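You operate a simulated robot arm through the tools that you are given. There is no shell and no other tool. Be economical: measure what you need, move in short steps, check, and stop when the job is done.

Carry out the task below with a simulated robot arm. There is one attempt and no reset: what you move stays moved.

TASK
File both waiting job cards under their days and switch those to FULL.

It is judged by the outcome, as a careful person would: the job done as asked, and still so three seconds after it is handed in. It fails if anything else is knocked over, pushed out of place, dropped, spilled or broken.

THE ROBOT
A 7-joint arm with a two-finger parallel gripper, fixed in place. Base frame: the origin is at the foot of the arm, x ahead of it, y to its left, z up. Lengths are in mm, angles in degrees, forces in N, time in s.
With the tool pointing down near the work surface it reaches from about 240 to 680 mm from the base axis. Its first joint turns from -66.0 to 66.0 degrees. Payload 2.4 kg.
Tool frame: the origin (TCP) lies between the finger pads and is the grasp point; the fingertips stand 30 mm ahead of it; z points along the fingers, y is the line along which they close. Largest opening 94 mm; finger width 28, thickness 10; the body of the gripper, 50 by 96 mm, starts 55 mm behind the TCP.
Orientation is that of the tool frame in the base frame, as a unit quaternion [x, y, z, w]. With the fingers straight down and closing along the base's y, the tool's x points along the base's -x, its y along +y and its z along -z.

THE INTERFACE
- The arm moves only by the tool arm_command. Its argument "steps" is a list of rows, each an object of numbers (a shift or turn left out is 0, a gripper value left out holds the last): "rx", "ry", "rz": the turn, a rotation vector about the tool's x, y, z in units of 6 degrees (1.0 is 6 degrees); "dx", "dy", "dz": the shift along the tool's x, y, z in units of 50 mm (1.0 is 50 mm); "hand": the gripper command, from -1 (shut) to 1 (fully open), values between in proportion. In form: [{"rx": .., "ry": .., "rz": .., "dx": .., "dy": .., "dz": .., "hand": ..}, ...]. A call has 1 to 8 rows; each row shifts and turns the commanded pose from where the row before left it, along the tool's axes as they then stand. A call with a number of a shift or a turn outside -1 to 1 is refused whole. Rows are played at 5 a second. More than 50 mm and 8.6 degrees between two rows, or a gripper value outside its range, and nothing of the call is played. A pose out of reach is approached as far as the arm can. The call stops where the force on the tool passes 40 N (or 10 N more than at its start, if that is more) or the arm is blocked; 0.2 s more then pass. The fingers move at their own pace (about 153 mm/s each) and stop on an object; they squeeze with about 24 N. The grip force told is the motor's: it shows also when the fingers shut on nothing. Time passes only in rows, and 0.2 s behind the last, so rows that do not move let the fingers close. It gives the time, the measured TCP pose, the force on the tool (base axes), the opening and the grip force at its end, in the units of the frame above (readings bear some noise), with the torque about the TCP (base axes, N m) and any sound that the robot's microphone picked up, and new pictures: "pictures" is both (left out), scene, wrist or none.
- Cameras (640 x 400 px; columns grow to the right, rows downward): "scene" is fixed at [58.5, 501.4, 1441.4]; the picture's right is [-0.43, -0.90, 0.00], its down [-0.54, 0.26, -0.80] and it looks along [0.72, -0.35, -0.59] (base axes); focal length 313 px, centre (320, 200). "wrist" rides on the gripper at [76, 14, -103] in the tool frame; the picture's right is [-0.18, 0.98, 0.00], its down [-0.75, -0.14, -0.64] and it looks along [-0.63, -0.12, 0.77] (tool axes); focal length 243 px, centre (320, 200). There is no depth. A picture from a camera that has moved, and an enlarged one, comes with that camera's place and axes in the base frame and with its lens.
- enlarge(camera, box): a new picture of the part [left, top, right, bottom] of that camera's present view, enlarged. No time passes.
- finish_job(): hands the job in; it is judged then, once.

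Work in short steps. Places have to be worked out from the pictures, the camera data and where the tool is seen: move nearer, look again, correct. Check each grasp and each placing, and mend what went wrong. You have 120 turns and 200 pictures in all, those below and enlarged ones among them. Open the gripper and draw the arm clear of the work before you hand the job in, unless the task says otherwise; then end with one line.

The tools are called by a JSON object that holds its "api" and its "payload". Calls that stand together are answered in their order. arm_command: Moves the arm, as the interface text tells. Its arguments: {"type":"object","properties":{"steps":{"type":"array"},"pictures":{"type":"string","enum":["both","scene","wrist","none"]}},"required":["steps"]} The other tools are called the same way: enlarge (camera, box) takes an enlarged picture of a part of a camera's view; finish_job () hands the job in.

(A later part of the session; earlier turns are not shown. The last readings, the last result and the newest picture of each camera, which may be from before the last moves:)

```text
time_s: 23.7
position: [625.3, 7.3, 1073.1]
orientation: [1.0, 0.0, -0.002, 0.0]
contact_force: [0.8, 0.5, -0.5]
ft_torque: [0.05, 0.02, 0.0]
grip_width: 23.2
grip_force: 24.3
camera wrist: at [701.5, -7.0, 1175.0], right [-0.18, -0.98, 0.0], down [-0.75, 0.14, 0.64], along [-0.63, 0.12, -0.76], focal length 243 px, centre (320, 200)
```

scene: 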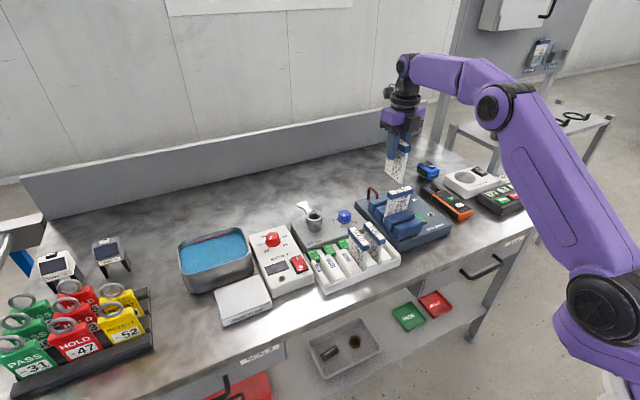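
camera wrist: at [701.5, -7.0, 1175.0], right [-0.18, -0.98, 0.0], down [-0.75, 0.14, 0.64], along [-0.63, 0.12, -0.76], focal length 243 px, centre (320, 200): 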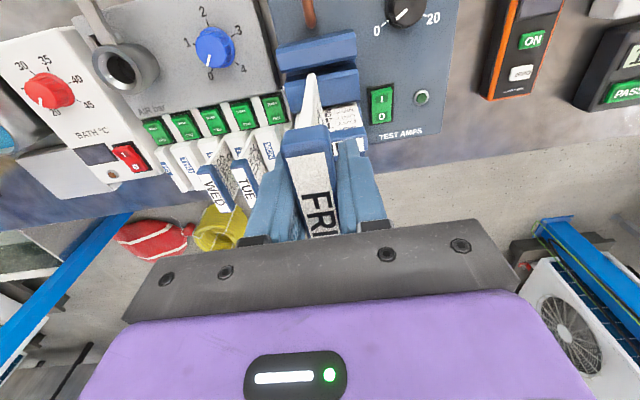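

Rotation reached. I carry the card over the FRI slot at (≈520, 262), staying high.

{"api": "arm_command", "payload": {"steps": [{"dy": -0.85, "dx": -0.35}, {"dy": -0.85, "dx": -0.35}, {"dy": -0.85, "dx": -0.35}, {"dy": -0.85, "dx": -0.35}, {"dy": -0.85, "dx": -0.35}, {"dy": -0.85, "dx": -0.35}, {"dz": 0.5}, {}]}}

{"api": "enlarge", "payload": {"camera": "scene", "box": [280, 190, 400, 290]}}

{"api": "enlarge", "payload": {"camera": "wrist", "box": [220, 40, 440, 200]}}

```text
time_s: 25.5
position: [599.8, 51.5, 1050.0]
orientation: [1.0, 0.002, -0.003, 0.0]
contact_force: [-0.2, 0.9, -0.2]
ft_torque: [-0.01, -0.01, -0.01]
grip_width: 23.4
grip_force: 23.9
out of reach, approached as far as the arm can: row 1, 2, 3, 4, 5, 6, 7
camera wrist: at [676.6, 37.9, 1153.0], right [-0.18, -0.98, 0.0], down [-0.75, 0.14, 0.65], along [-0.64, 0.12, -0.76], focal length 243 px, centre (320, 200)
```

scene: 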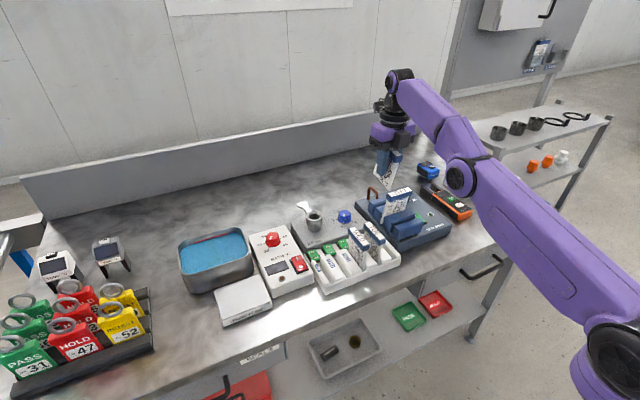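
wrist: 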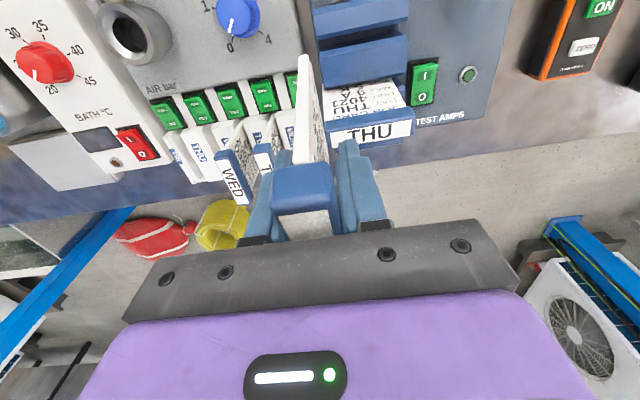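

```text
4.00 times, centred on (340, 240) of scene
camera zoom: at [58.5, 501.4, 1441.4], right [-0.43, -0.9, 0.0], down [-0.54, 0.26, -0.8], along [0.72, -0.35, -0.59], focal length 1251 px, centre (240, 40)
```

zoom: 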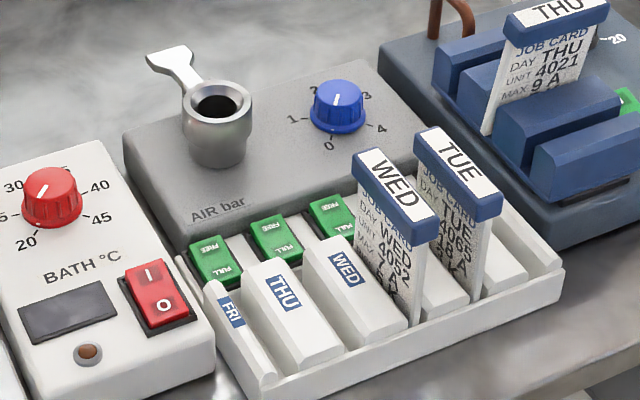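

```text
2.50 times, centred on (330, 120) of wrist
camera zoom: at [676.6, 37.9, 1153.0], right [-0.18, -0.98, 0.0], down [-0.75, 0.14, 0.65], along [-0.64, 0.12, -0.76], focal length 606 px, centre (295, 400)
```

zoom: 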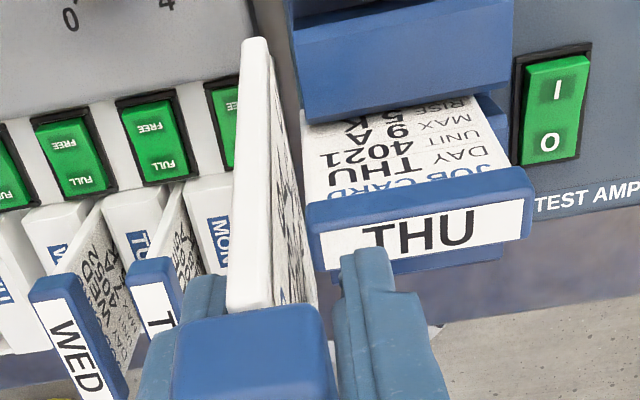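

The arm couldn't reach that orientation farther left (joint limit), and the card seems to have pivoted in the grip. I look closely before moving.

{"api": "enlarge", "payload": {"camera": "scene", "box": [345, 110, 455, 240]}}

```text
3.08 times, centred on (400, 175) of scene
camera zoom: at [58.5, 501.4, 1441.4], right [-0.43, -0.9, 0.0], down [-0.54, 0.26, -0.8], along [0.72, -0.35, -0.59], focal length 962 px, centre (74, 277)
```

zoom: 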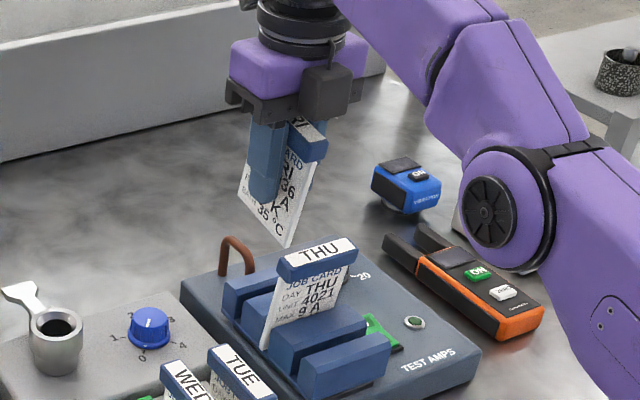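

I need the card's tilt more precisely; zooming in on it.

{"api": "enlarge", "payload": {"camera": "scene", "box": [360, 125, 420, 165]}}

{"api": "enlarge", "payload": {"camera": "wrist", "box": [240, 40, 400, 240]}}

```text
10.00 times, centred on (390, 145) of scene
camera zoom: at [58.5, 501.4, 1441.4], right [-0.43, -0.9, 0.0], down [-0.54, 0.26, -0.8], along [0.72, -0.35, -0.59], focal length 3127 px, centre (-380, 750)
```

zoom: 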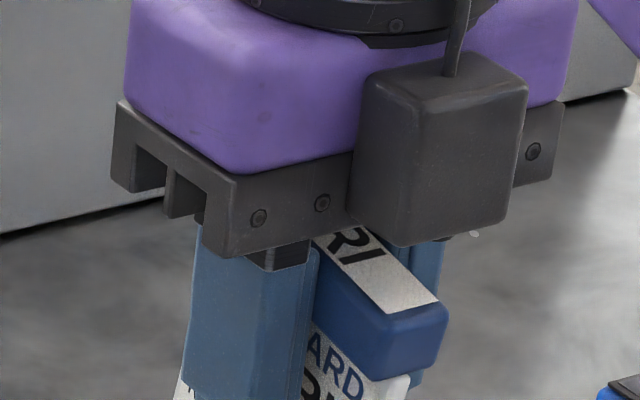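

```text
2.00 times, centred on (320, 140) of wrist
camera zoom: at [676.6, 37.9, 1153.0], right [-0.18, -0.98, 0.0], down [-0.75, 0.14, 0.65], along [-0.64, 0.12, -0.76], focal length 485 px, centre (320, 320)
```

zoom: 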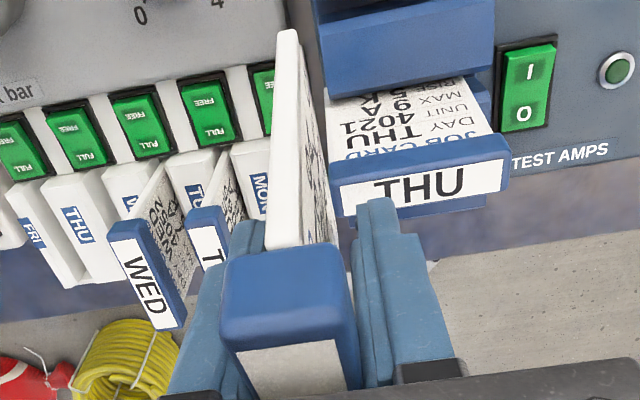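

The card slid up ~30 mm in the grip and tilted ~9° (it evidently brushed THU), but it's held. I'll re-seat it in the stand and regrasp so that I can approach the rack in the reachable orientation. First a small lift to check the commanded pose.

{"api": "arm_command", "payload": {"steps": [{"dz": -0.3}], "pictures": "none"}}

```text
time_s: 25.9
position: [597.2, 45.6, 1066.2]
orientation: [1.0, 0.0, -0.002, 0.0]
contact_force: [-0.9, 0.3, 0.4]
ft_torque: [0.05, -0.04, 0.03]
grip_width: 23.5
grip_force: 24.1
out of reach, approached as far as the arm can: row 1
```

I step toward −y to see whether the command follows from the measured pose.

{"api": "arm_command", "payload": {"steps": [{"dy": 0.3, "dz": -0.4}], "pictures": "none"}}

```text
time_s: 26.3
position: [599.0, 29.7, 1084.7]
orientation: [1.0, 0.001, -0.002, -0.001]
contact_force: [-0.2, 0.4, -0.6]
ft_torque: [0.0, -0.01, -0.01]
grip_width: 23.5
grip_force: 23.7
```

It follows. Now I rotate back 90° at this height.

{"api": "arm_command", "payload": {"steps": [{"rz": -1, "dy": 0.3}, {"rz": -1}, {"rz": -1}, {"rz": -1}, {"rz": -1}, {"rz": -1}, {"rz": -1}, {"rz": -1}], "pictures": "none"}}

{"api": "arm_command", "payload": {"steps": [{"rz": -1}, {"rz": -1}, {"rz": -1}, {"rz": -1}, {"rz": -1}, {"rz": -1}, {"rz": -1}, {}]}}

{"api": "enlarge", "payload": {"camera": "scene", "box": [350, 110, 450, 230]}}

```text
time_s: 28.1
position: [597.1, 16.9, 1084.3]
orientation: [0.913, 0.408, -0.001, 0.001]
contact_force: [0.3, -0.3, -0.3]
ft_torque: [-0.03, 0.0, -0.03]
grip_width: 23.4
grip_force: 23.9
```

```text
time_s: 29.9
position: [596.7, 15.2, 1084.2]
orientation: [0.706, 0.708, 0.0, -0.001]
contact_force: [0.2, -0.2, 0.2]
ft_torque: [0.0, -0.01, -0.01]
grip_width: 23.3
grip_force: 24.2
camera wrist: at [611.4, 91.8, 1186.8], right [0.98, -0.18, 0.0], down [-0.14, -0.75, 0.64], along [-0.12, -0.63, -0.77], focal length 243 px, centre (320, 200)
```

scene: 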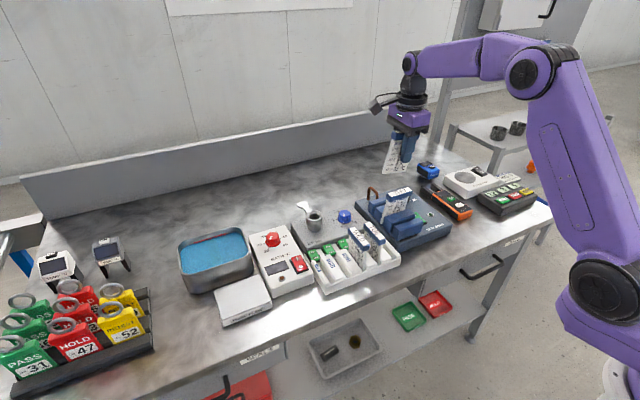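
wrist: 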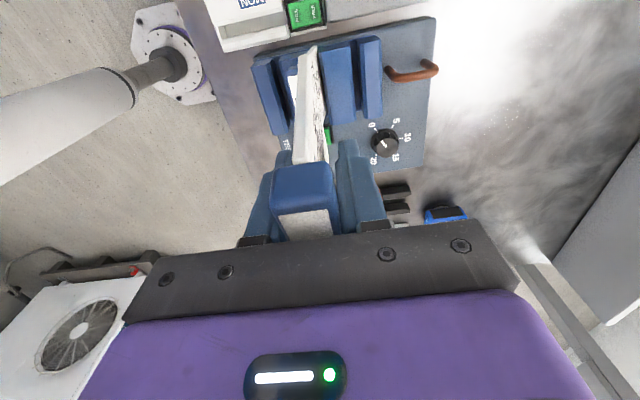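

```text
3.33 times, centred on (400, 170) of scene
camera zoom: at [58.5, 501.4, 1441.4], right [-0.43, -0.9, 0.0], down [-0.54, 0.26, -0.8], along [0.72, -0.35, -0.59], focal length 1042 px, centre (53, 300)
```

zoom: 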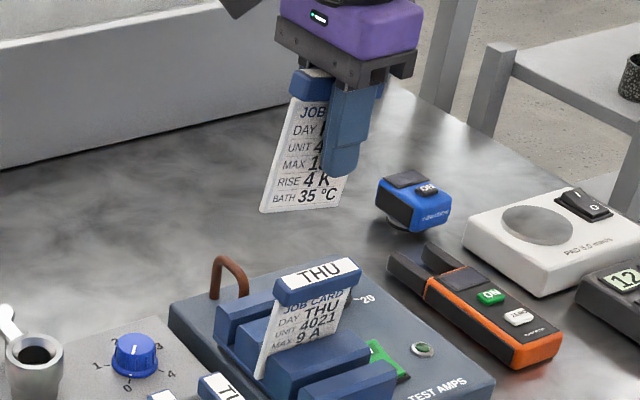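

Card is clearly held, tilted 9.4° with its bottom centre 63 mm below the TCP. I move over the FRI slot (x≈640.5, y≈5.5) and tilt the tool to make the card vertical.

{"api": "arm_command", "payload": {"steps": [{"dy": 0.88, "dx": -0.19}, {"ry": -0.8}, {"ry": -0.77}, {}]}}

{"api": "enlarge", "payload": {"camera": "scene", "box": [350, 110, 450, 230]}}

{"api": "enlarge", "payload": {"camera": "wrist", "box": [220, 40, 420, 240]}}

```text
time_s: 30.9
position: [640.6, 5.6, 1084.5]
orientation: [0.704, 0.705, -0.06, 0.056]
contact_force: [-0.4, 0.5, -0.5]
ft_torque: [-0.02, -0.01, 0.01]
grip_width: 23.6
grip_force: 23.9
camera wrist: at [655.1, 97.7, 1172.4], right [0.98, -0.18, 0.03], down [-0.14, -0.64, 0.76], along [-0.12, -0.75, -0.65], focal length 243 px, centre (320, 200)
```

scene: 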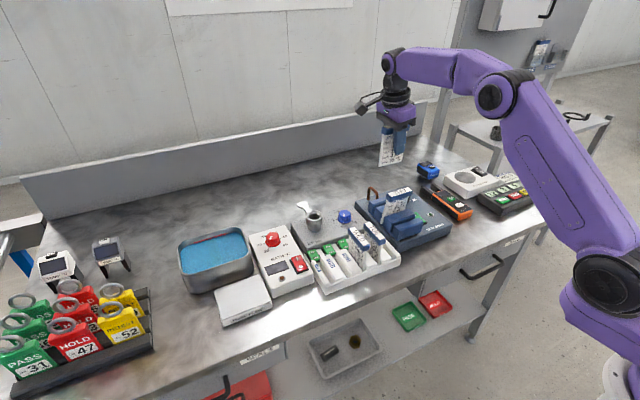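
wrist: 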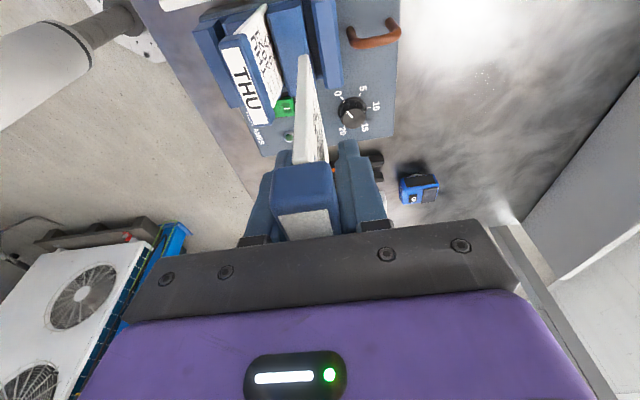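

```text
3.33 times, centred on (400, 170) of scene
camera zoom: at [58.5, 501.4, 1441.4], right [-0.43, -0.9, 0.0], down [-0.54, 0.26, -0.8], along [0.72, -0.35, -0.59], focal length 1042 px, centre (53, 300)
```

zoom: 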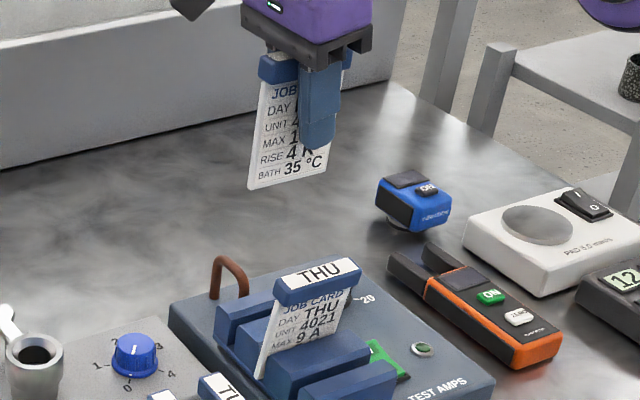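

```text
2.00 times, centred on (320, 140) of wrist
camera zoom: at [655.1, 97.7, 1172.4], right [0.98, -0.18, 0.03], down [-0.14, -0.64, 0.76], along [-0.12, -0.75, -0.65], focal length 485 px, centre (320, 320)
```

zoom: 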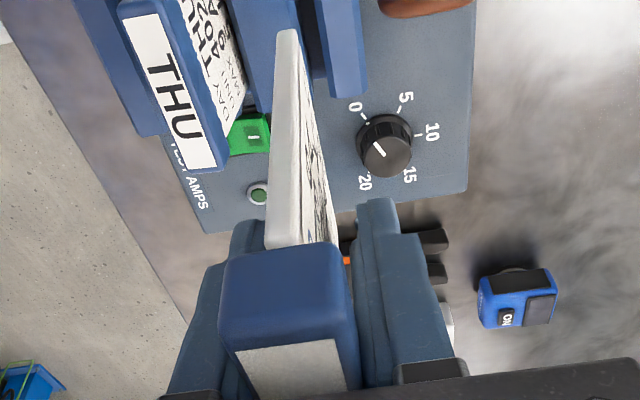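

The card is vertical and centred at y≈5.5. I descend straight to have its bottom edge ~20 mm above the blocks, then check alignment to the slot.

{"api": "arm_command", "payload": {"steps": [{"dz": 0.72, "dx": 0.12}, {"dz": 0.72, "dx": 0.12}, {"dz": 0.72, "dx": 0.12}, {}]}}

{"api": "enlarge", "payload": {"camera": "wrist", "box": [220, 20, 420, 180]}}

{"api": "enlarge", "payload": {"camera": "scene", "box": [350, 150, 430, 230]}}

```text
time_s: 31.9
position: [640.6, 6.0, 972.7]
orientation: [0.705, 0.704, -0.061, 0.057]
contact_force: [-0.4, -0.1, -0.1]
ft_torque: [0.0, -0.04, 0.02]
grip_width: 23.5
grip_force: 24.0
camera wrist: at [655.1, 98.4, 1061.1], right [0.98, -0.18, 0.03], down [-0.14, -0.64, 0.76], along [-0.12, -0.75, -0.65], focal length 243 px, centre (320, 200)
```

scene: 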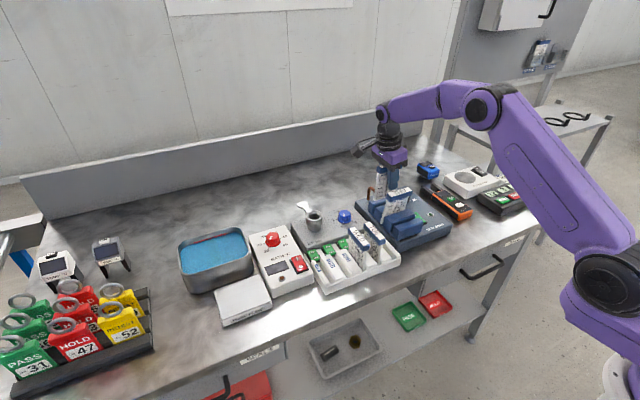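
wrist: 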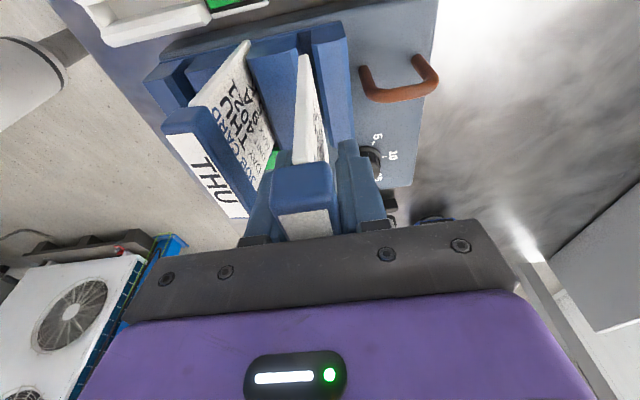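

```text
2.50 times, centred on (320, 100) of wrist
camera zoom: at [655.1, 98.4, 1061.1], right [0.98, -0.18, 0.03], down [-0.14, -0.64, 0.76], along [-0.12, -0.75, -0.65], focal length 606 px, centre (320, 450)
```

zoom: 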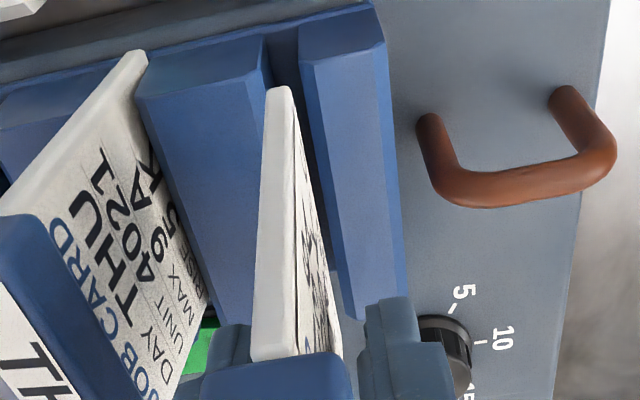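

```text
5.00 times, centred on (390, 190) of scene
camera zoom: at [58.5, 501.4, 1441.4], right [-0.43, -0.9, 0.0], down [-0.54, 0.26, -0.8], along [0.72, -0.35, -0.59], focal length 1564 px, centre (-30, 250)
```

zoom: 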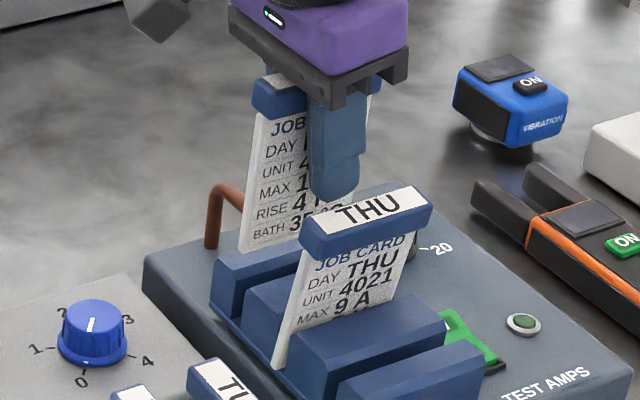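

Slot centre x≈641.5 matches. I lower slowly into the slot to TCP z≈930.

{"api": "arm_command", "payload": {"steps": [{"dy": 0.015, "dz": 0.2, "dx": 0.033}, {"dz": 0.2, "dx": 0.033}, {"dz": 0.15, "dx": 0.025}, {"dz": 0.15, "dx": 0.025}, {"dz": 0.15, "dx": 0.025}]}}

{"api": "enlarge", "payload": {"camera": "wrist", "box": [220, 20, 420, 220]}}

{"api": "enlarge", "payload": {"camera": "scene", "box": [350, 150, 430, 230]}}

```text
time_s: 33.1
position: [642.4, 5.8, 931.6]
orientation: [0.704, 0.705, -0.059, 0.057]
contact_force: [-1.0, 0.0, -0.8]
ft_torque: [-0.02, 0.01, -0.05]
grip_width: 23.7
grip_force: 23.6
camera wrist: at [656.4, 98.4, 1020.1], right [0.98, -0.18, 0.03], down [-0.14, -0.64, 0.76], along [-0.12, -0.75, -0.65], focal length 243 px, centre (320, 200)
```

scene: 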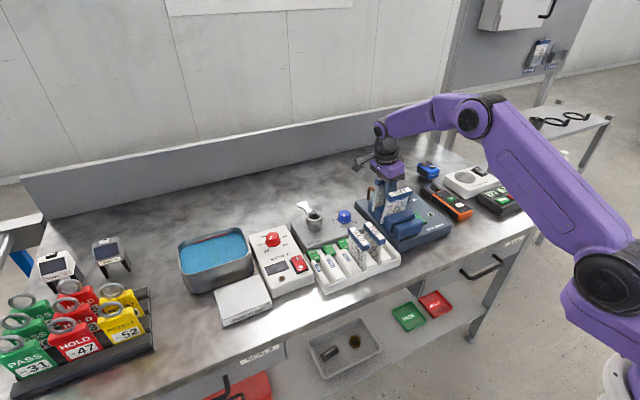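
wrist: 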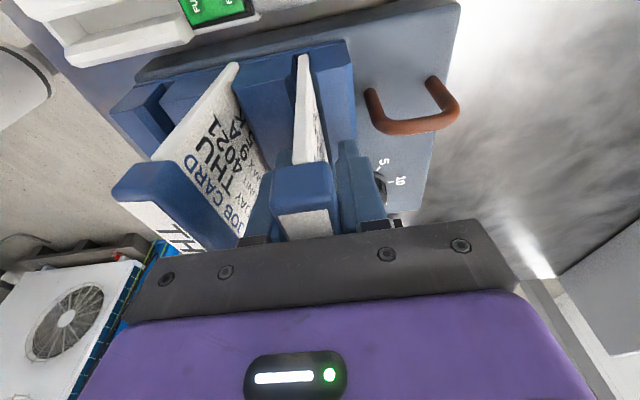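

```text
2.00 times, centred on (320, 120) of wrist
camera zoom: at [656.4, 98.4, 1020.1], right [0.98, -0.18, 0.03], down [-0.14, -0.64, 0.76], along [-0.12, -0.75, -0.65], focal length 485 px, centre (320, 360)
```

zoom: 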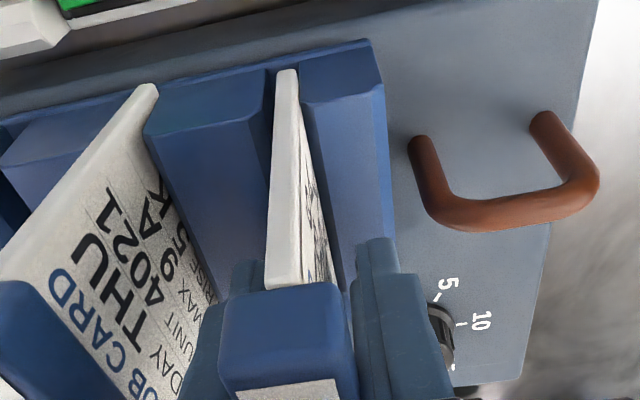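

```text
5.00 times, centred on (390, 190) of scene
camera zoom: at [58.5, 501.4, 1441.4], right [-0.43, -0.9, 0.0], down [-0.54, 0.26, -0.8], along [0.72, -0.35, -0.59], focal length 1564 px, centre (-30, 250)
```

zoom: 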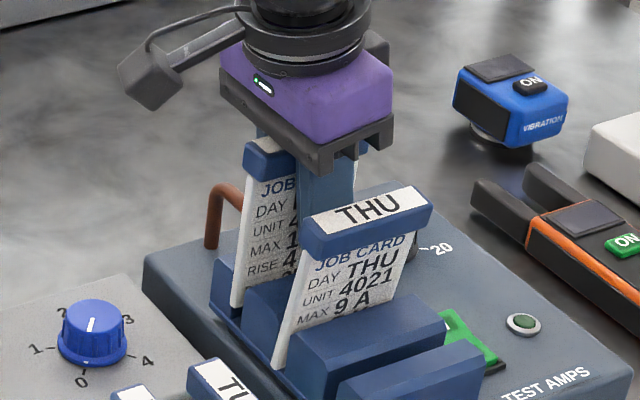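

The card is ~20 mm in the slot. I lower 6 mm more and release so it drops the last few mm, guided.

{"api": "arm_command", "payload": {"steps": [{"dz": 0.06, "dx": 0.01}, {"dz": 0.06, "dx": 0.01}, {"hand": -0.4}, {"hand": -0.3}, {}, {}]}}

{"api": "enlarge", "payload": {"camera": "scene", "box": [350, 150, 430, 230]}}

```text
time_s: 34.5
position: [642.3, 7.0, 926.8]
orientation: [0.705, 0.705, -0.059, 0.057]
contact_force: [0.5, 0.8, -1.1]
ft_torque: [0.01, 0.0, -0.01]
grip_width: 33.1
grip_force: 0.1
camera wrist: at [656.2, 98.7, 1014.2], right [0.98, -0.18, 0.03], down [-0.14, -0.64, 0.76], along [-0.12, -0.75, -0.65], focal length 243 px, centre (320, 200)
```

scene: 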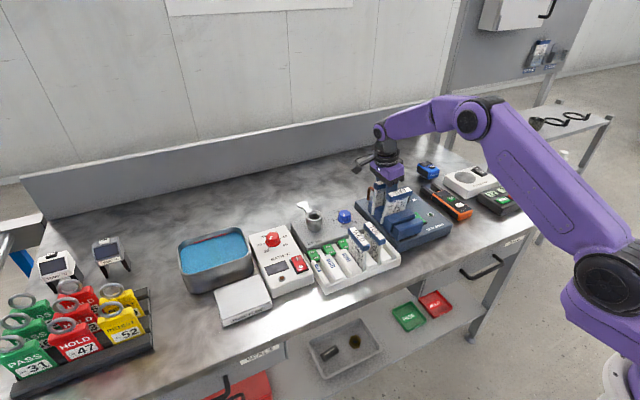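
wrist: 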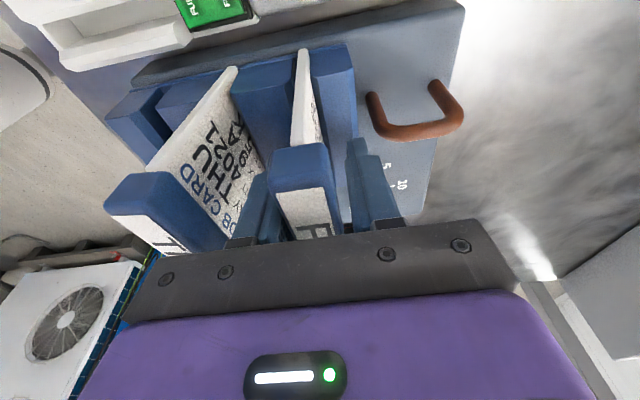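

```text
5.00 times, centred on (390, 190) of scene
camera zoom: at [58.5, 501.4, 1441.4], right [-0.43, -0.9, 0.0], down [-0.54, 0.26, -0.8], along [0.72, -0.35, -0.59], focal length 1564 px, centre (-30, 250)
```

zoom: 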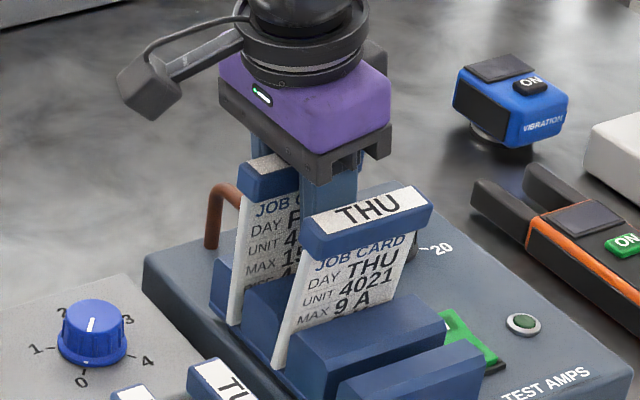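

FRI is back in its slot. I withdraw upward, then level the tool and turn it to the opposite side (camera on −y).

{"api": "arm_command", "payload": {"steps": [{"dz": -0.4}, {"dz": -0.6}, {"dz": -0.8}, {"dz": -0.9}, {"ry": 0.8}, {"ry": 0.77}, {"rz": -1}, {"rz": -1}], "pictures": "none"}}

{"api": "arm_command", "payload": {"steps": [{"rz": -1}, {"rz": -1}, {"rz": -1}, {"rz": -1}, {"rz": -1}, {"rz": -1}, {"rz": -1}, {"rz": -1}], "pictures": "none"}}

{"api": "arm_command", "payload": {"steps": [{"rz": -1}, {"rz": -1}, {"rz": -1}, {"rz": -1}, {"rz": -1}, {"rz": -1}, {"rz": -1}, {"rz": -1}], "pictures": "none"}}

{"api": "arm_command", "payload": {"steps": [{"rz": -1}, {"rz": -1}, {"rz": -1}, {"rz": -1}, {"rz": -1}, {"rz": -1}, {"rz": -1}, {"rz": -1}], "pictures": "none"}}

{"api": "arm_command", "payload": {"steps": [{"rz": -1}, {"rz": -1}, {"rz": -1}, {"rz": -1}, {}]}}

```text
time_s: 36.3
position: [641.8, 27.8, 1059.5]
orientation: [0.628, 0.778, -0.002, -0.002]
contact_force: [0.1, 0.4, -0.6]
ft_torque: [0.0, 0.01, 0.05]
grip_width: 32.9
grip_force: 0.0
```

```text
time_s: 38.1
position: [642.4, 28.4, 1058.6]
orientation: [0.258, 0.966, -0.001, -0.002]
contact_force: [-0.5, 0.2, 0.0]
ft_torque: [-0.02, 0.01, 0.03]
grip_width: 33.0
grip_force: 0.1
```

```text
time_s: 39.9
position: [643.6, 29.1, 1059.8]
orientation: [-0.157, 0.988, -0.001, -0.001]
contact_force: [0.5, -0.3, 0.0]
ft_torque: [-0.01, 0.02, -0.01]
grip_width: 32.8
grip_force: 0.1
```

```text
time_s: 41.7
position: [642.0, 28.7, 1059.6]
orientation: [-0.546, 0.838, 0.001, -0.002]
contact_force: [0.9, 0.6, 0.1]
ft_torque: [0.0, 0.01, 0.01]
grip_width: 32.8
grip_force: 0.0
```

```text
time_s: 42.9
position: [642.0, 29.5, 1059.7]
orientation: [0.708, -0.706, -0.001, 0.001]
contact_force: [0.2, -1.4, -0.2]
ft_torque: [-0.01, 0.04, -0.02]
grip_width: 33.0
grip_force: 0.1
camera wrist: at [627.5, -47.4, 1161.8], right [-0.98, 0.18, 0.0], down [0.14, 0.75, 0.64], along [0.11, 0.63, -0.77], focal length 243 px, centre (320, 200)
```

scene: 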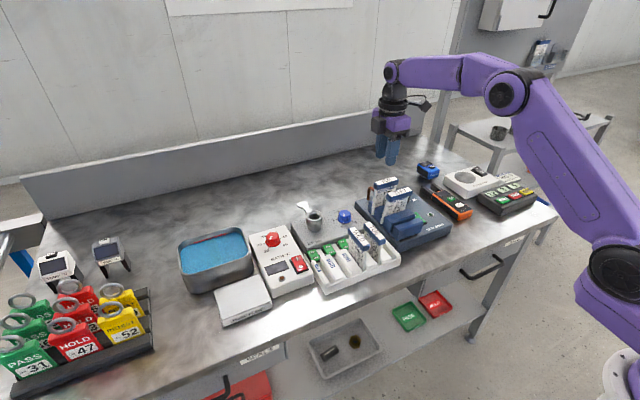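
wrist: 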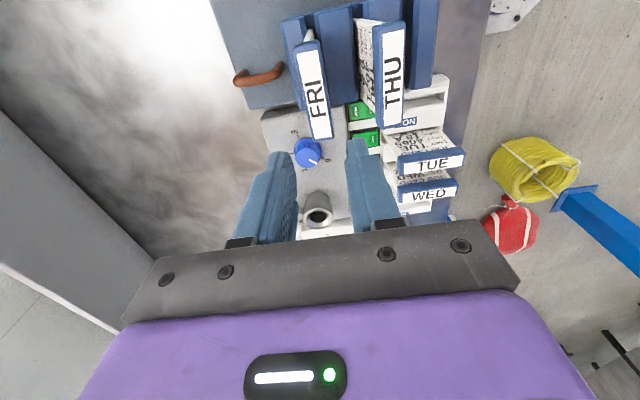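

Tool x is now −y. FRI header centre ≈ (641.5,12), THU leans at x≈580, so clearance is ample. I centre on FRI and descend with 40 mm opening.

{"api": "arm_command", "payload": {"steps": [{"dx": 0.35, "hand": -0.15}, {"dz": 0.7}, {"dz": 0.6}, {"dz": 0.4}, {"dz": 0.3}, {"dz": 0.2}]}}

{"api": "enlarge", "payload": {"camera": "wrist", "box": [220, 80, 420, 240]}}

```text
time_s: 44.3
position: [641.9, 12.2, 947.8]
orientation: [-0.706, 0.708, 0.001, -0.002]
contact_force: [-1.2, -0.1, -0.3]
ft_torque: [0.0, 0.01, -0.04]
grip_width: 40.0
grip_force: 0.1
camera wrist: at [627.6, -64.6, 1051.4], right [-0.98, 0.18, 0.0], down [0.14, 0.75, 0.64], along [0.12, 0.63, -0.77], focal length 243 px, centre (320, 200)
```

scene: 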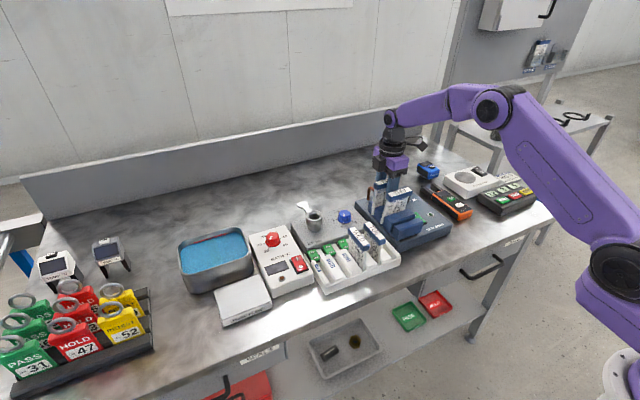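
wrist: 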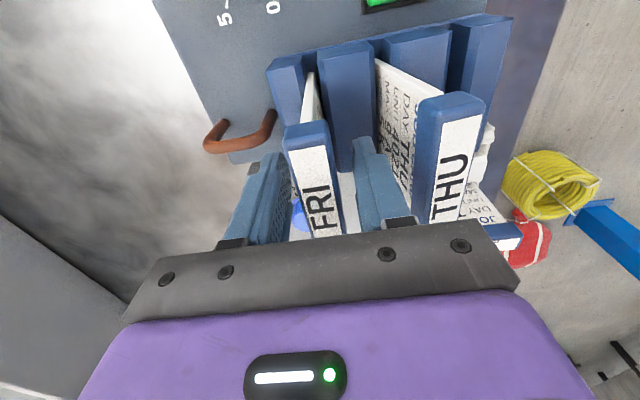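

```text
2.50 times, centred on (320, 160) of wrist
camera zoom: at [627.6, -64.6, 1051.4], right [-0.98, 0.18, 0.0], down [0.14, 0.75, 0.64], along [0.12, 0.63, -0.77], focal length 606 px, centre (320, 300)
```

zoom: 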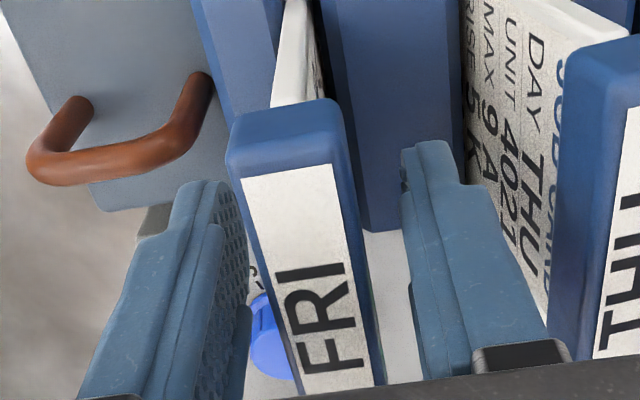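

Well flanked. I lower 5 mm, close, and lift straight up.

{"api": "arm_command", "payload": {"steps": [{"dz": 0.1}, {"hand": -1}, {}, {}, {"dz": -0.4}, {"dz": -0.6}, {"dz": -0.8}, {"dz": -0.8}]}}

{"api": "enlarge", "payload": {"camera": "scene", "box": [350, 110, 450, 230]}}

```text
time_s: 46.1
position: [641.3, 10.5, 1074.6]
orientation: [-0.707, 0.707, 0.002, -0.001]
contact_force: [-0.3, -0.1, -0.9]
ft_torque: [-0.02, -0.02, 0.03]
grip_width: 23.5
grip_force: 23.6
camera wrist: at [627.5, -65.7, 1177.2], right [-0.98, 0.18, 0.0], down [0.14, 0.75, 0.64], along [0.11, 0.63, -0.77], focal length 243 px, centre (320, 200)
```

scene: 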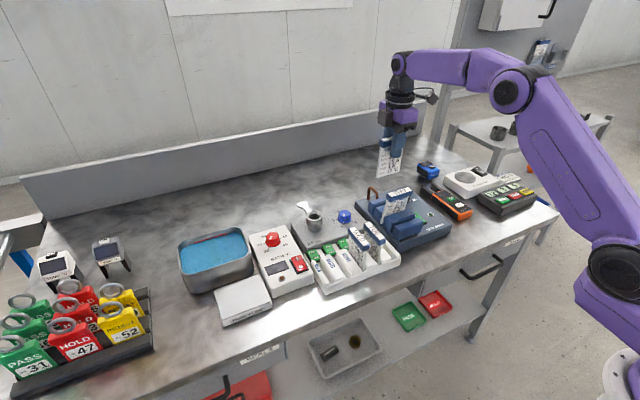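
wrist: 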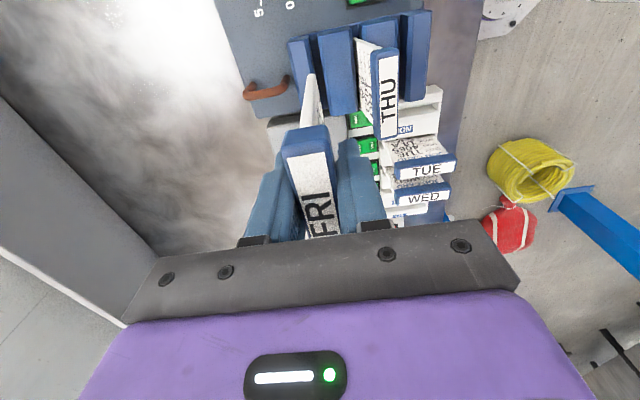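

```text
3.33 times, centred on (400, 170) of scene
camera zoom: at [58.5, 501.4, 1441.4], right [-0.43, -0.9, 0.0], down [-0.54, 0.26, -0.8], along [0.72, -0.35, -0.59], focal length 1042 px, centre (53, 300)
```

zoom: 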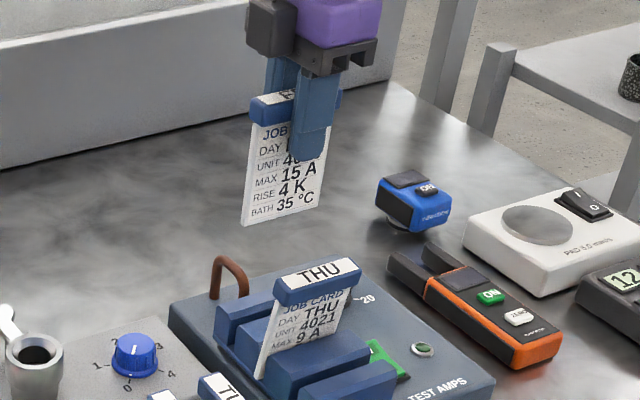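

FRI is held vertical and centred. I raise a little and rotate +90° so it faces +y with the tool in its start orientation.

{"api": "arm_command", "payload": {"steps": [{"dz": -0.4}, {"rz": 1}, {"rz": 1}, {"rz": 1}, {"rz": 1}, {"rz": 1}, {"rz": 1}, {"rz": 1}], "pictures": "none"}}

{"api": "arm_command", "payload": {"steps": [{"rz": 1}, {"rz": 1}, {"rz": 1}, {"rz": 1}, {"rz": 1}, {"rz": 1}, {"rz": 1}, {"rz": 1}], "pictures": "none"}}

{"api": "arm_command", "payload": {"steps": [{"dx": 0.4, "dy": 0.84}, {"dx": 0.4, "dy": 0.84}, {"dx": 0.4, "dy": 0.84}, {"dx": 0.4, "dy": 0.84}, {"dx": 0.4, "dy": 0.84}, {"dx": 0.4, "dy": 0.84}, {}]}}

{"api": "enlarge", "payload": {"camera": "wrist", "box": [220, 40, 440, 240]}}

{"api": "enlarge", "payload": {"camera": "scene", "box": [280, 150, 400, 290]}}

```text
time_s: 47.9
position: [642.0, 10.1, 1094.6]
orientation: [-0.406, 0.914, 0.001, 0.0]
contact_force: [0.9, -0.4, -0.2]
ft_torque: [0.01, 0.01, 0.0]
grip_width: 23.7
grip_force: 23.8
```

```text
time_s: 49.7
position: [642.5, 12.0, 1092.8]
orientation: [0.001, 1.0, 0.0, -0.001]
contact_force: [0.2, -0.2, -0.5]
ft_torque: [-0.01, 0.03, -0.01]
grip_width: 23.6
grip_force: 23.7
```

```text
time_s: 51.3
position: [523.0, 260.7, 1095.6]
orientation: [0.0, 1.0, 0.0, -0.002]
contact_force: [0.2, -0.2, -0.2]
ft_torque: [-0.04, 0.01, 0.01]
grip_width: 23.4
grip_force: 24.1
camera wrist: at [446.7, 274.8, 1198.2], right [0.18, 0.98, 0.0], down [0.76, -0.14, 0.64], along [0.63, -0.12, -0.77], focal length 243 px, centre (320, 200)
```

scene: 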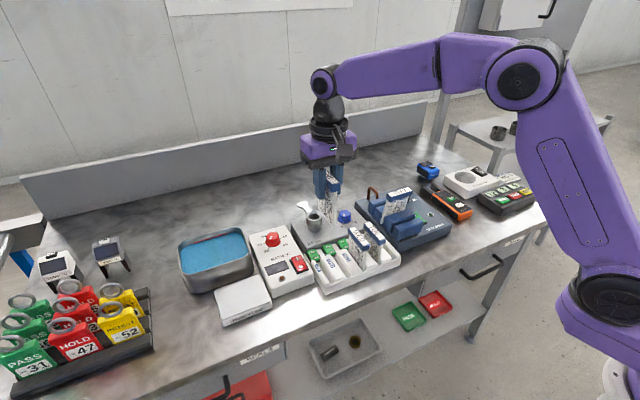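
wrist: 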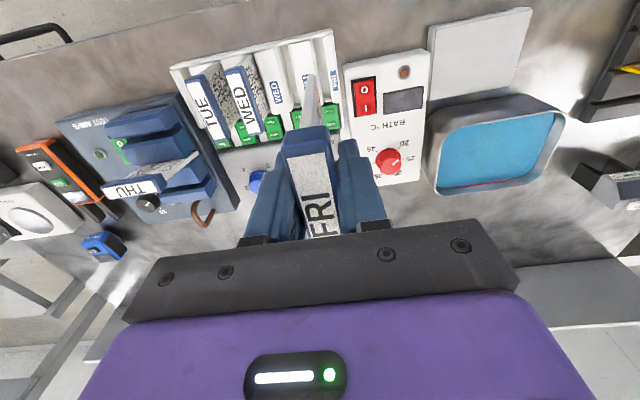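

```text
2.00 times, centred on (330, 140) of wrist
camera zoom: at [446.7, 274.8, 1198.2], right [0.18, 0.98, 0.0], down [0.76, -0.14, 0.64], along [0.63, -0.12, -0.77], focal length 485 px, centre (300, 320)
```

zoom: 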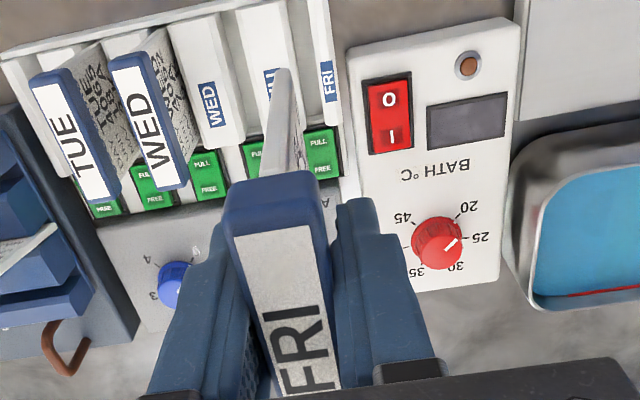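

```text
2.86 times, centred on (340, 220) of scene
camera zoom: at [58.4, 501.4, 1441.4], right [-0.43, -0.9, 0.0], down [-0.54, 0.26, -0.8], along [0.72, -0.35, -0.59], focal length 894 px, centre (263, 143)
```

zoom: 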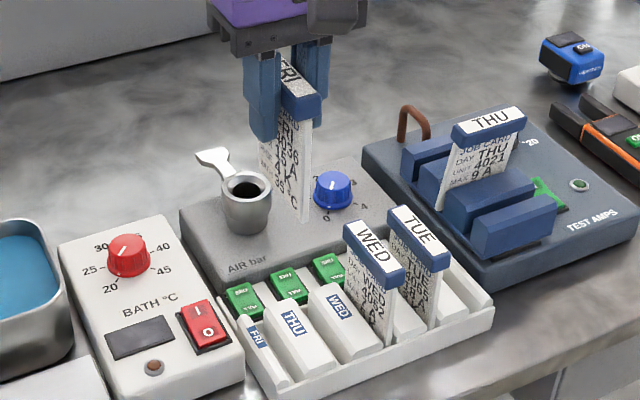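

The FRI card hangs as WED does. WED/TUE headers are centred at x≈523, and the FRI slot is at y≈262. I descend to where its bottom is ~20 mm above the ramps and check.

{"api": "arm_command", "payload": {"steps": [{"rz": 0.15, "dz": 0.8}, {"dz": 0.8}, {"dz": 0.7}, {"dz": 0.3}, {}]}}

{"api": "enlarge", "payload": {"camera": "wrist", "box": [240, 20, 400, 180]}}

{"api": "enlarge", "payload": {"camera": "scene", "box": [290, 200, 380, 300]}}

```text
time_s: 52.5
position: [520.9, 262.7, 964.1]
orientation: [0.007, 1.0, 0.0, -0.002]
contact_force: [0.4, -0.4, -0.9]
ft_torque: [-0.02, 0.01, 0.01]
grip_width: 23.3
grip_force: 24.1
camera wrist: at [445.1, 278.8, 1066.7], right [0.2, 0.98, 0.0], down [0.75, -0.15, 0.64], along [0.63, -0.13, -0.77], focal length 243 px, centre (320, 200)
```

scene: 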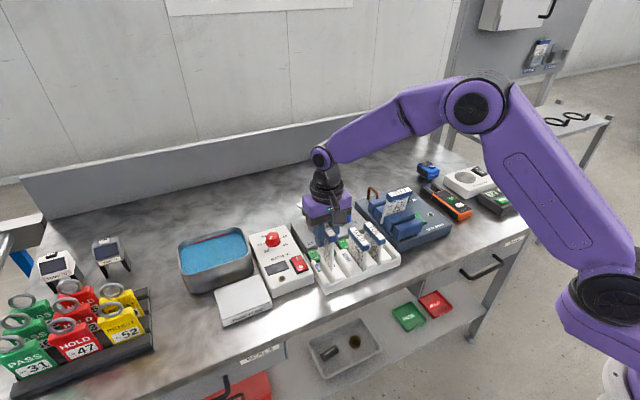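
wrist: 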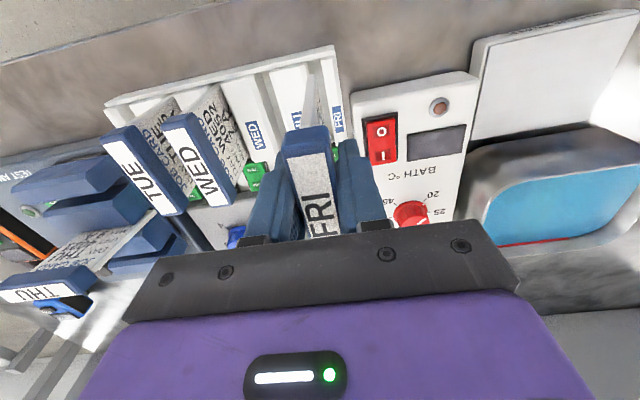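

```text
2.50 times, centred on (320, 100) of wrist
camera zoom: at [445.1, 278.8, 1066.7], right [0.2, 0.98, 0.0], down [0.75, -0.15, 0.64], along [0.63, -0.13, -0.77], focal length 606 px, centre (320, 450)
```

zoom: 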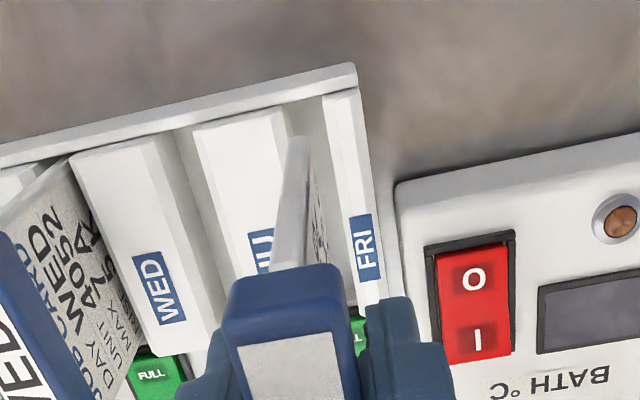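

```text
4.00 times, centred on (335, 250) of scene
camera zoom: at [58.5, 501.4, 1441.4], right [-0.43, -0.9, 0.0], down [-0.54, 0.26, -0.8], along [0.72, -0.35, -0.59], focal length 1251 px, centre (260, 0)
```

zoom: 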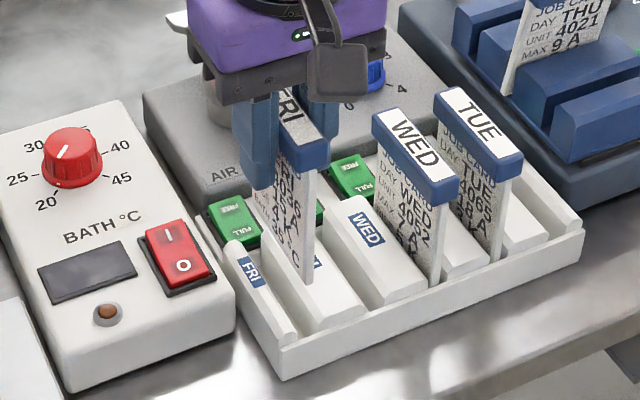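

Slot edges (y≈261–271 seen from one side, 258–268 from the other) put its centre near 264–265; I shift +1.5 mm in y, +2 in x, and lower to just inside the ramps.

{"api": "arm_command", "payload": {"steps": [{"dy": 0.03, "dx": -0.04}, {"dz": 0.2}, {"dz": 0.2}, {"dz": 0.15}]}}

{"api": "enlarge", "payload": {"camera": "wrist", "box": [240, 20, 400, 180]}}

{"api": "enlarge", "payload": {"camera": "scene", "box": [300, 220, 370, 290]}}

```text
time_s: 53.5
position: [523.6, 266.4, 936.5]
orientation: [0.009, 1.0, -0.001, -0.002]
contact_force: [-0.1, 0.1, -0.2]
ft_torque: [0.02, 0.02, -0.01]
grip_width: 23.8
grip_force: 24.0
camera wrist: at [447.6, 280.7, 1038.8], right [0.2, 0.98, 0.0], down [0.75, -0.15, 0.64], along [0.63, -0.13, -0.77], focal length 243 px, centre (320, 200)
```

scene: 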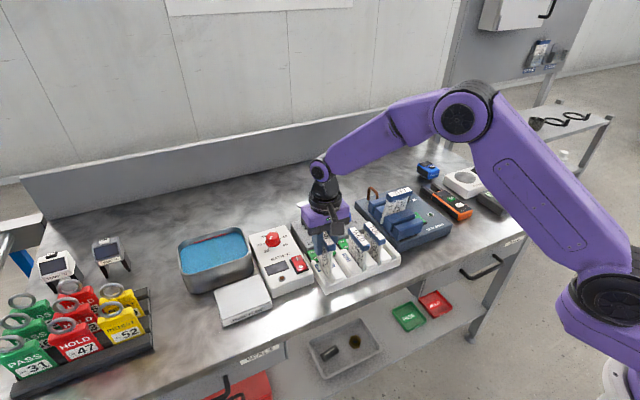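
wrist: 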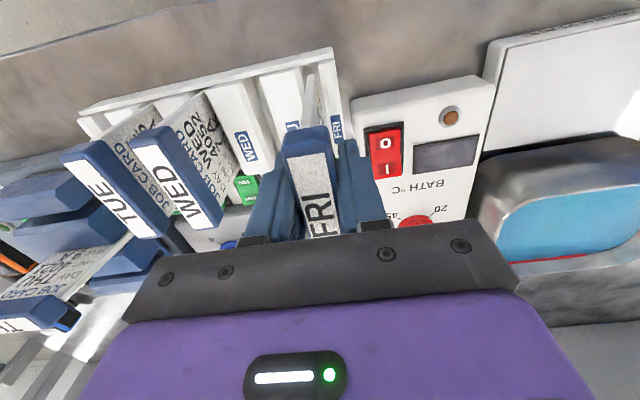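

```text
2.50 times, centred on (320, 100) of wrist
camera zoom: at [447.6, 280.7, 1038.8], right [0.2, 0.98, 0.0], down [0.75, -0.15, 0.64], along [0.63, -0.13, -0.77], focal length 606 px, centre (320, 450)
```

zoom: 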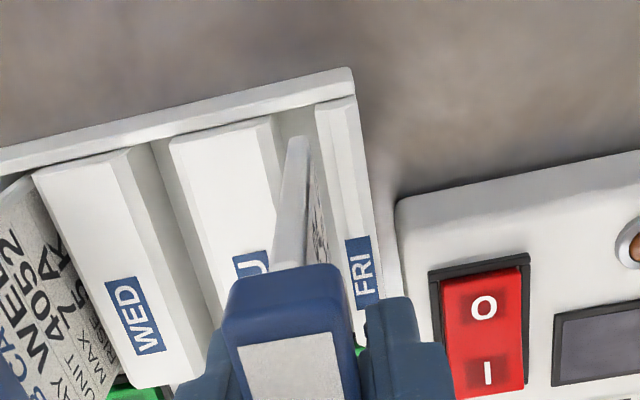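

```text
5.71 times, centred on (335, 255) of scene
camera zoom: at [58.5, 501.4, 1441.4], right [-0.43, -0.9, 0.0], down [-0.54, 0.26, -0.8], along [0.72, -0.35, -0.59], focal length 1787 px, centre (234, -114)
```

zoom: 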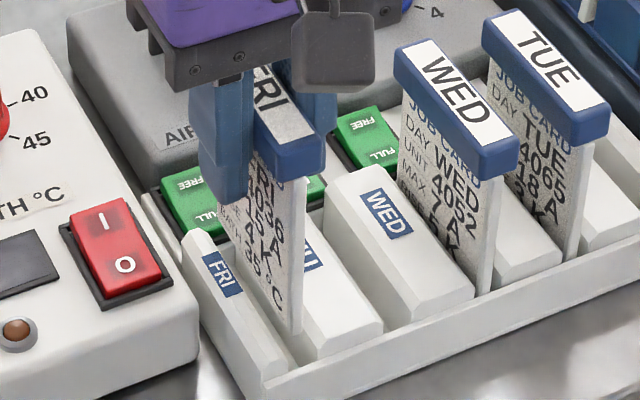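

The card bottom appears centred between the ramps, no contact. I continue down in small steps.

{"api": "arm_command", "payload": {"steps": [{"dz": 0.12}, {"dz": 0.12}, {"dz": 0.12}], "pictures": "none"}}

{"api": "enlarge", "payload": {"camera": "wrist", "box": [240, 20, 400, 180]}}

{"api": "enlarge", "payload": {"camera": "scene", "box": [300, 220, 370, 290]}}

```text
time_s: 54.3
position: [523.7, 264.1, 918.3]
orientation: [0.008, 1.0, 0.0, -0.002]
contact_force: [0.4, -0.4, -0.4]
ft_torque: [0.02, 0.01, -0.03]
grip_width: 23.7
grip_force: 23.8
```

```text
2.50 times, centred on (320, 100) of wrist
camera zoom: at [447.7, 279.9, 1021.4], right [0.2, 0.98, 0.0], down [0.75, -0.15, 0.64], along [0.63, -0.13, -0.77], focal length 606 px, centre (320, 450)
```

zoom: 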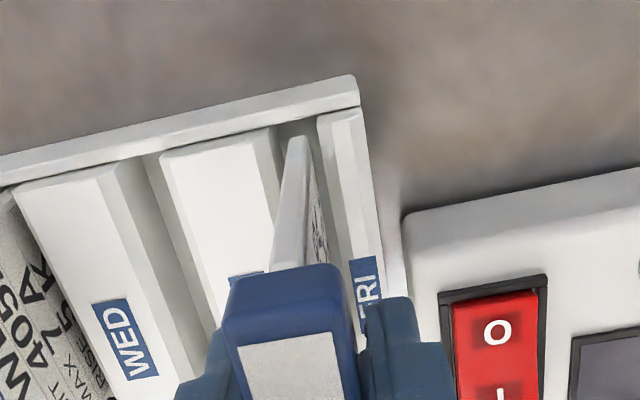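

```text
5.71 times, centred on (335, 255) of scene
camera zoom: at [58.5, 501.4, 1441.4], right [-0.43, -0.9, 0.0], down [-0.54, 0.26, -0.8], along [0.72, -0.35, -0.59], focal length 1787 px, centre (234, -114)
```

zoom: 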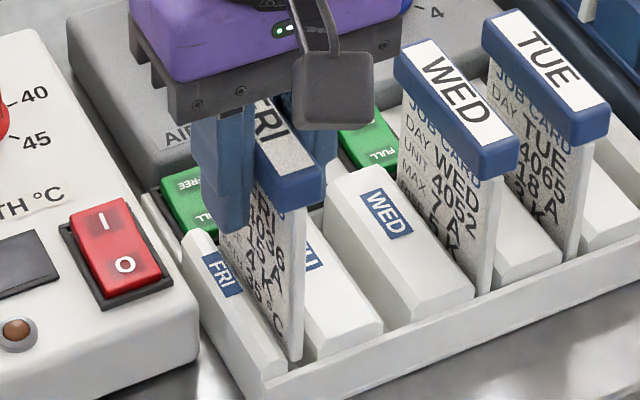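

It's in the slot. I lower further until it seats.

{"api": "arm_command", "payload": {"steps": [{"dz": 0.12}, {"dz": 0.1}, {"dz": 0.06}, {"dz": 0.06}], "pictures": "none"}}

{"api": "enlarge", "payload": {"camera": "scene", "box": [300, 220, 370, 290]}}

```text
time_s: 55.3
position: [523.8, 264.0, 901.3]
orientation: [0.008, 1.0, 0.0, -0.002]
contact_force: [0.2, -0.4, -0.4]
ft_torque: [0.01, 0.04, -0.01]
grip_width: 23.7
grip_force: 23.2
```

```text
5.71 times, centred on (335, 255) of scene
camera zoom: at [58.5, 501.4, 1441.4], right [-0.43, -0.9, 0.0], down [-0.54, 0.26, -0.8], along [0.72, -0.35, -0.59], focal length 1787 px, centre (234, -114)
```

zoom: 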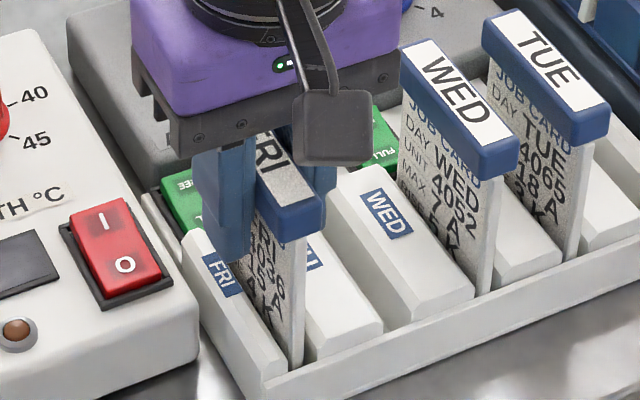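

Nearly level with WED's height. A few mm more.

{"api": "arm_command", "payload": {"steps": [{"dz": 0.05}, {"dz": 0.05}, {"dz": 0.04}], "pictures": "none"}}

```text
time_s: 56.1
position: [525.2, 263.2, 895.5]
orientation: [0.009, 1.0, 0.001, 0.0]
contact_force: [-3.9, -1.0, 16.6]
ft_torque: [-0.09, -0.02, -0.03]
grip_width: 23.7
grip_force: 24.2
```

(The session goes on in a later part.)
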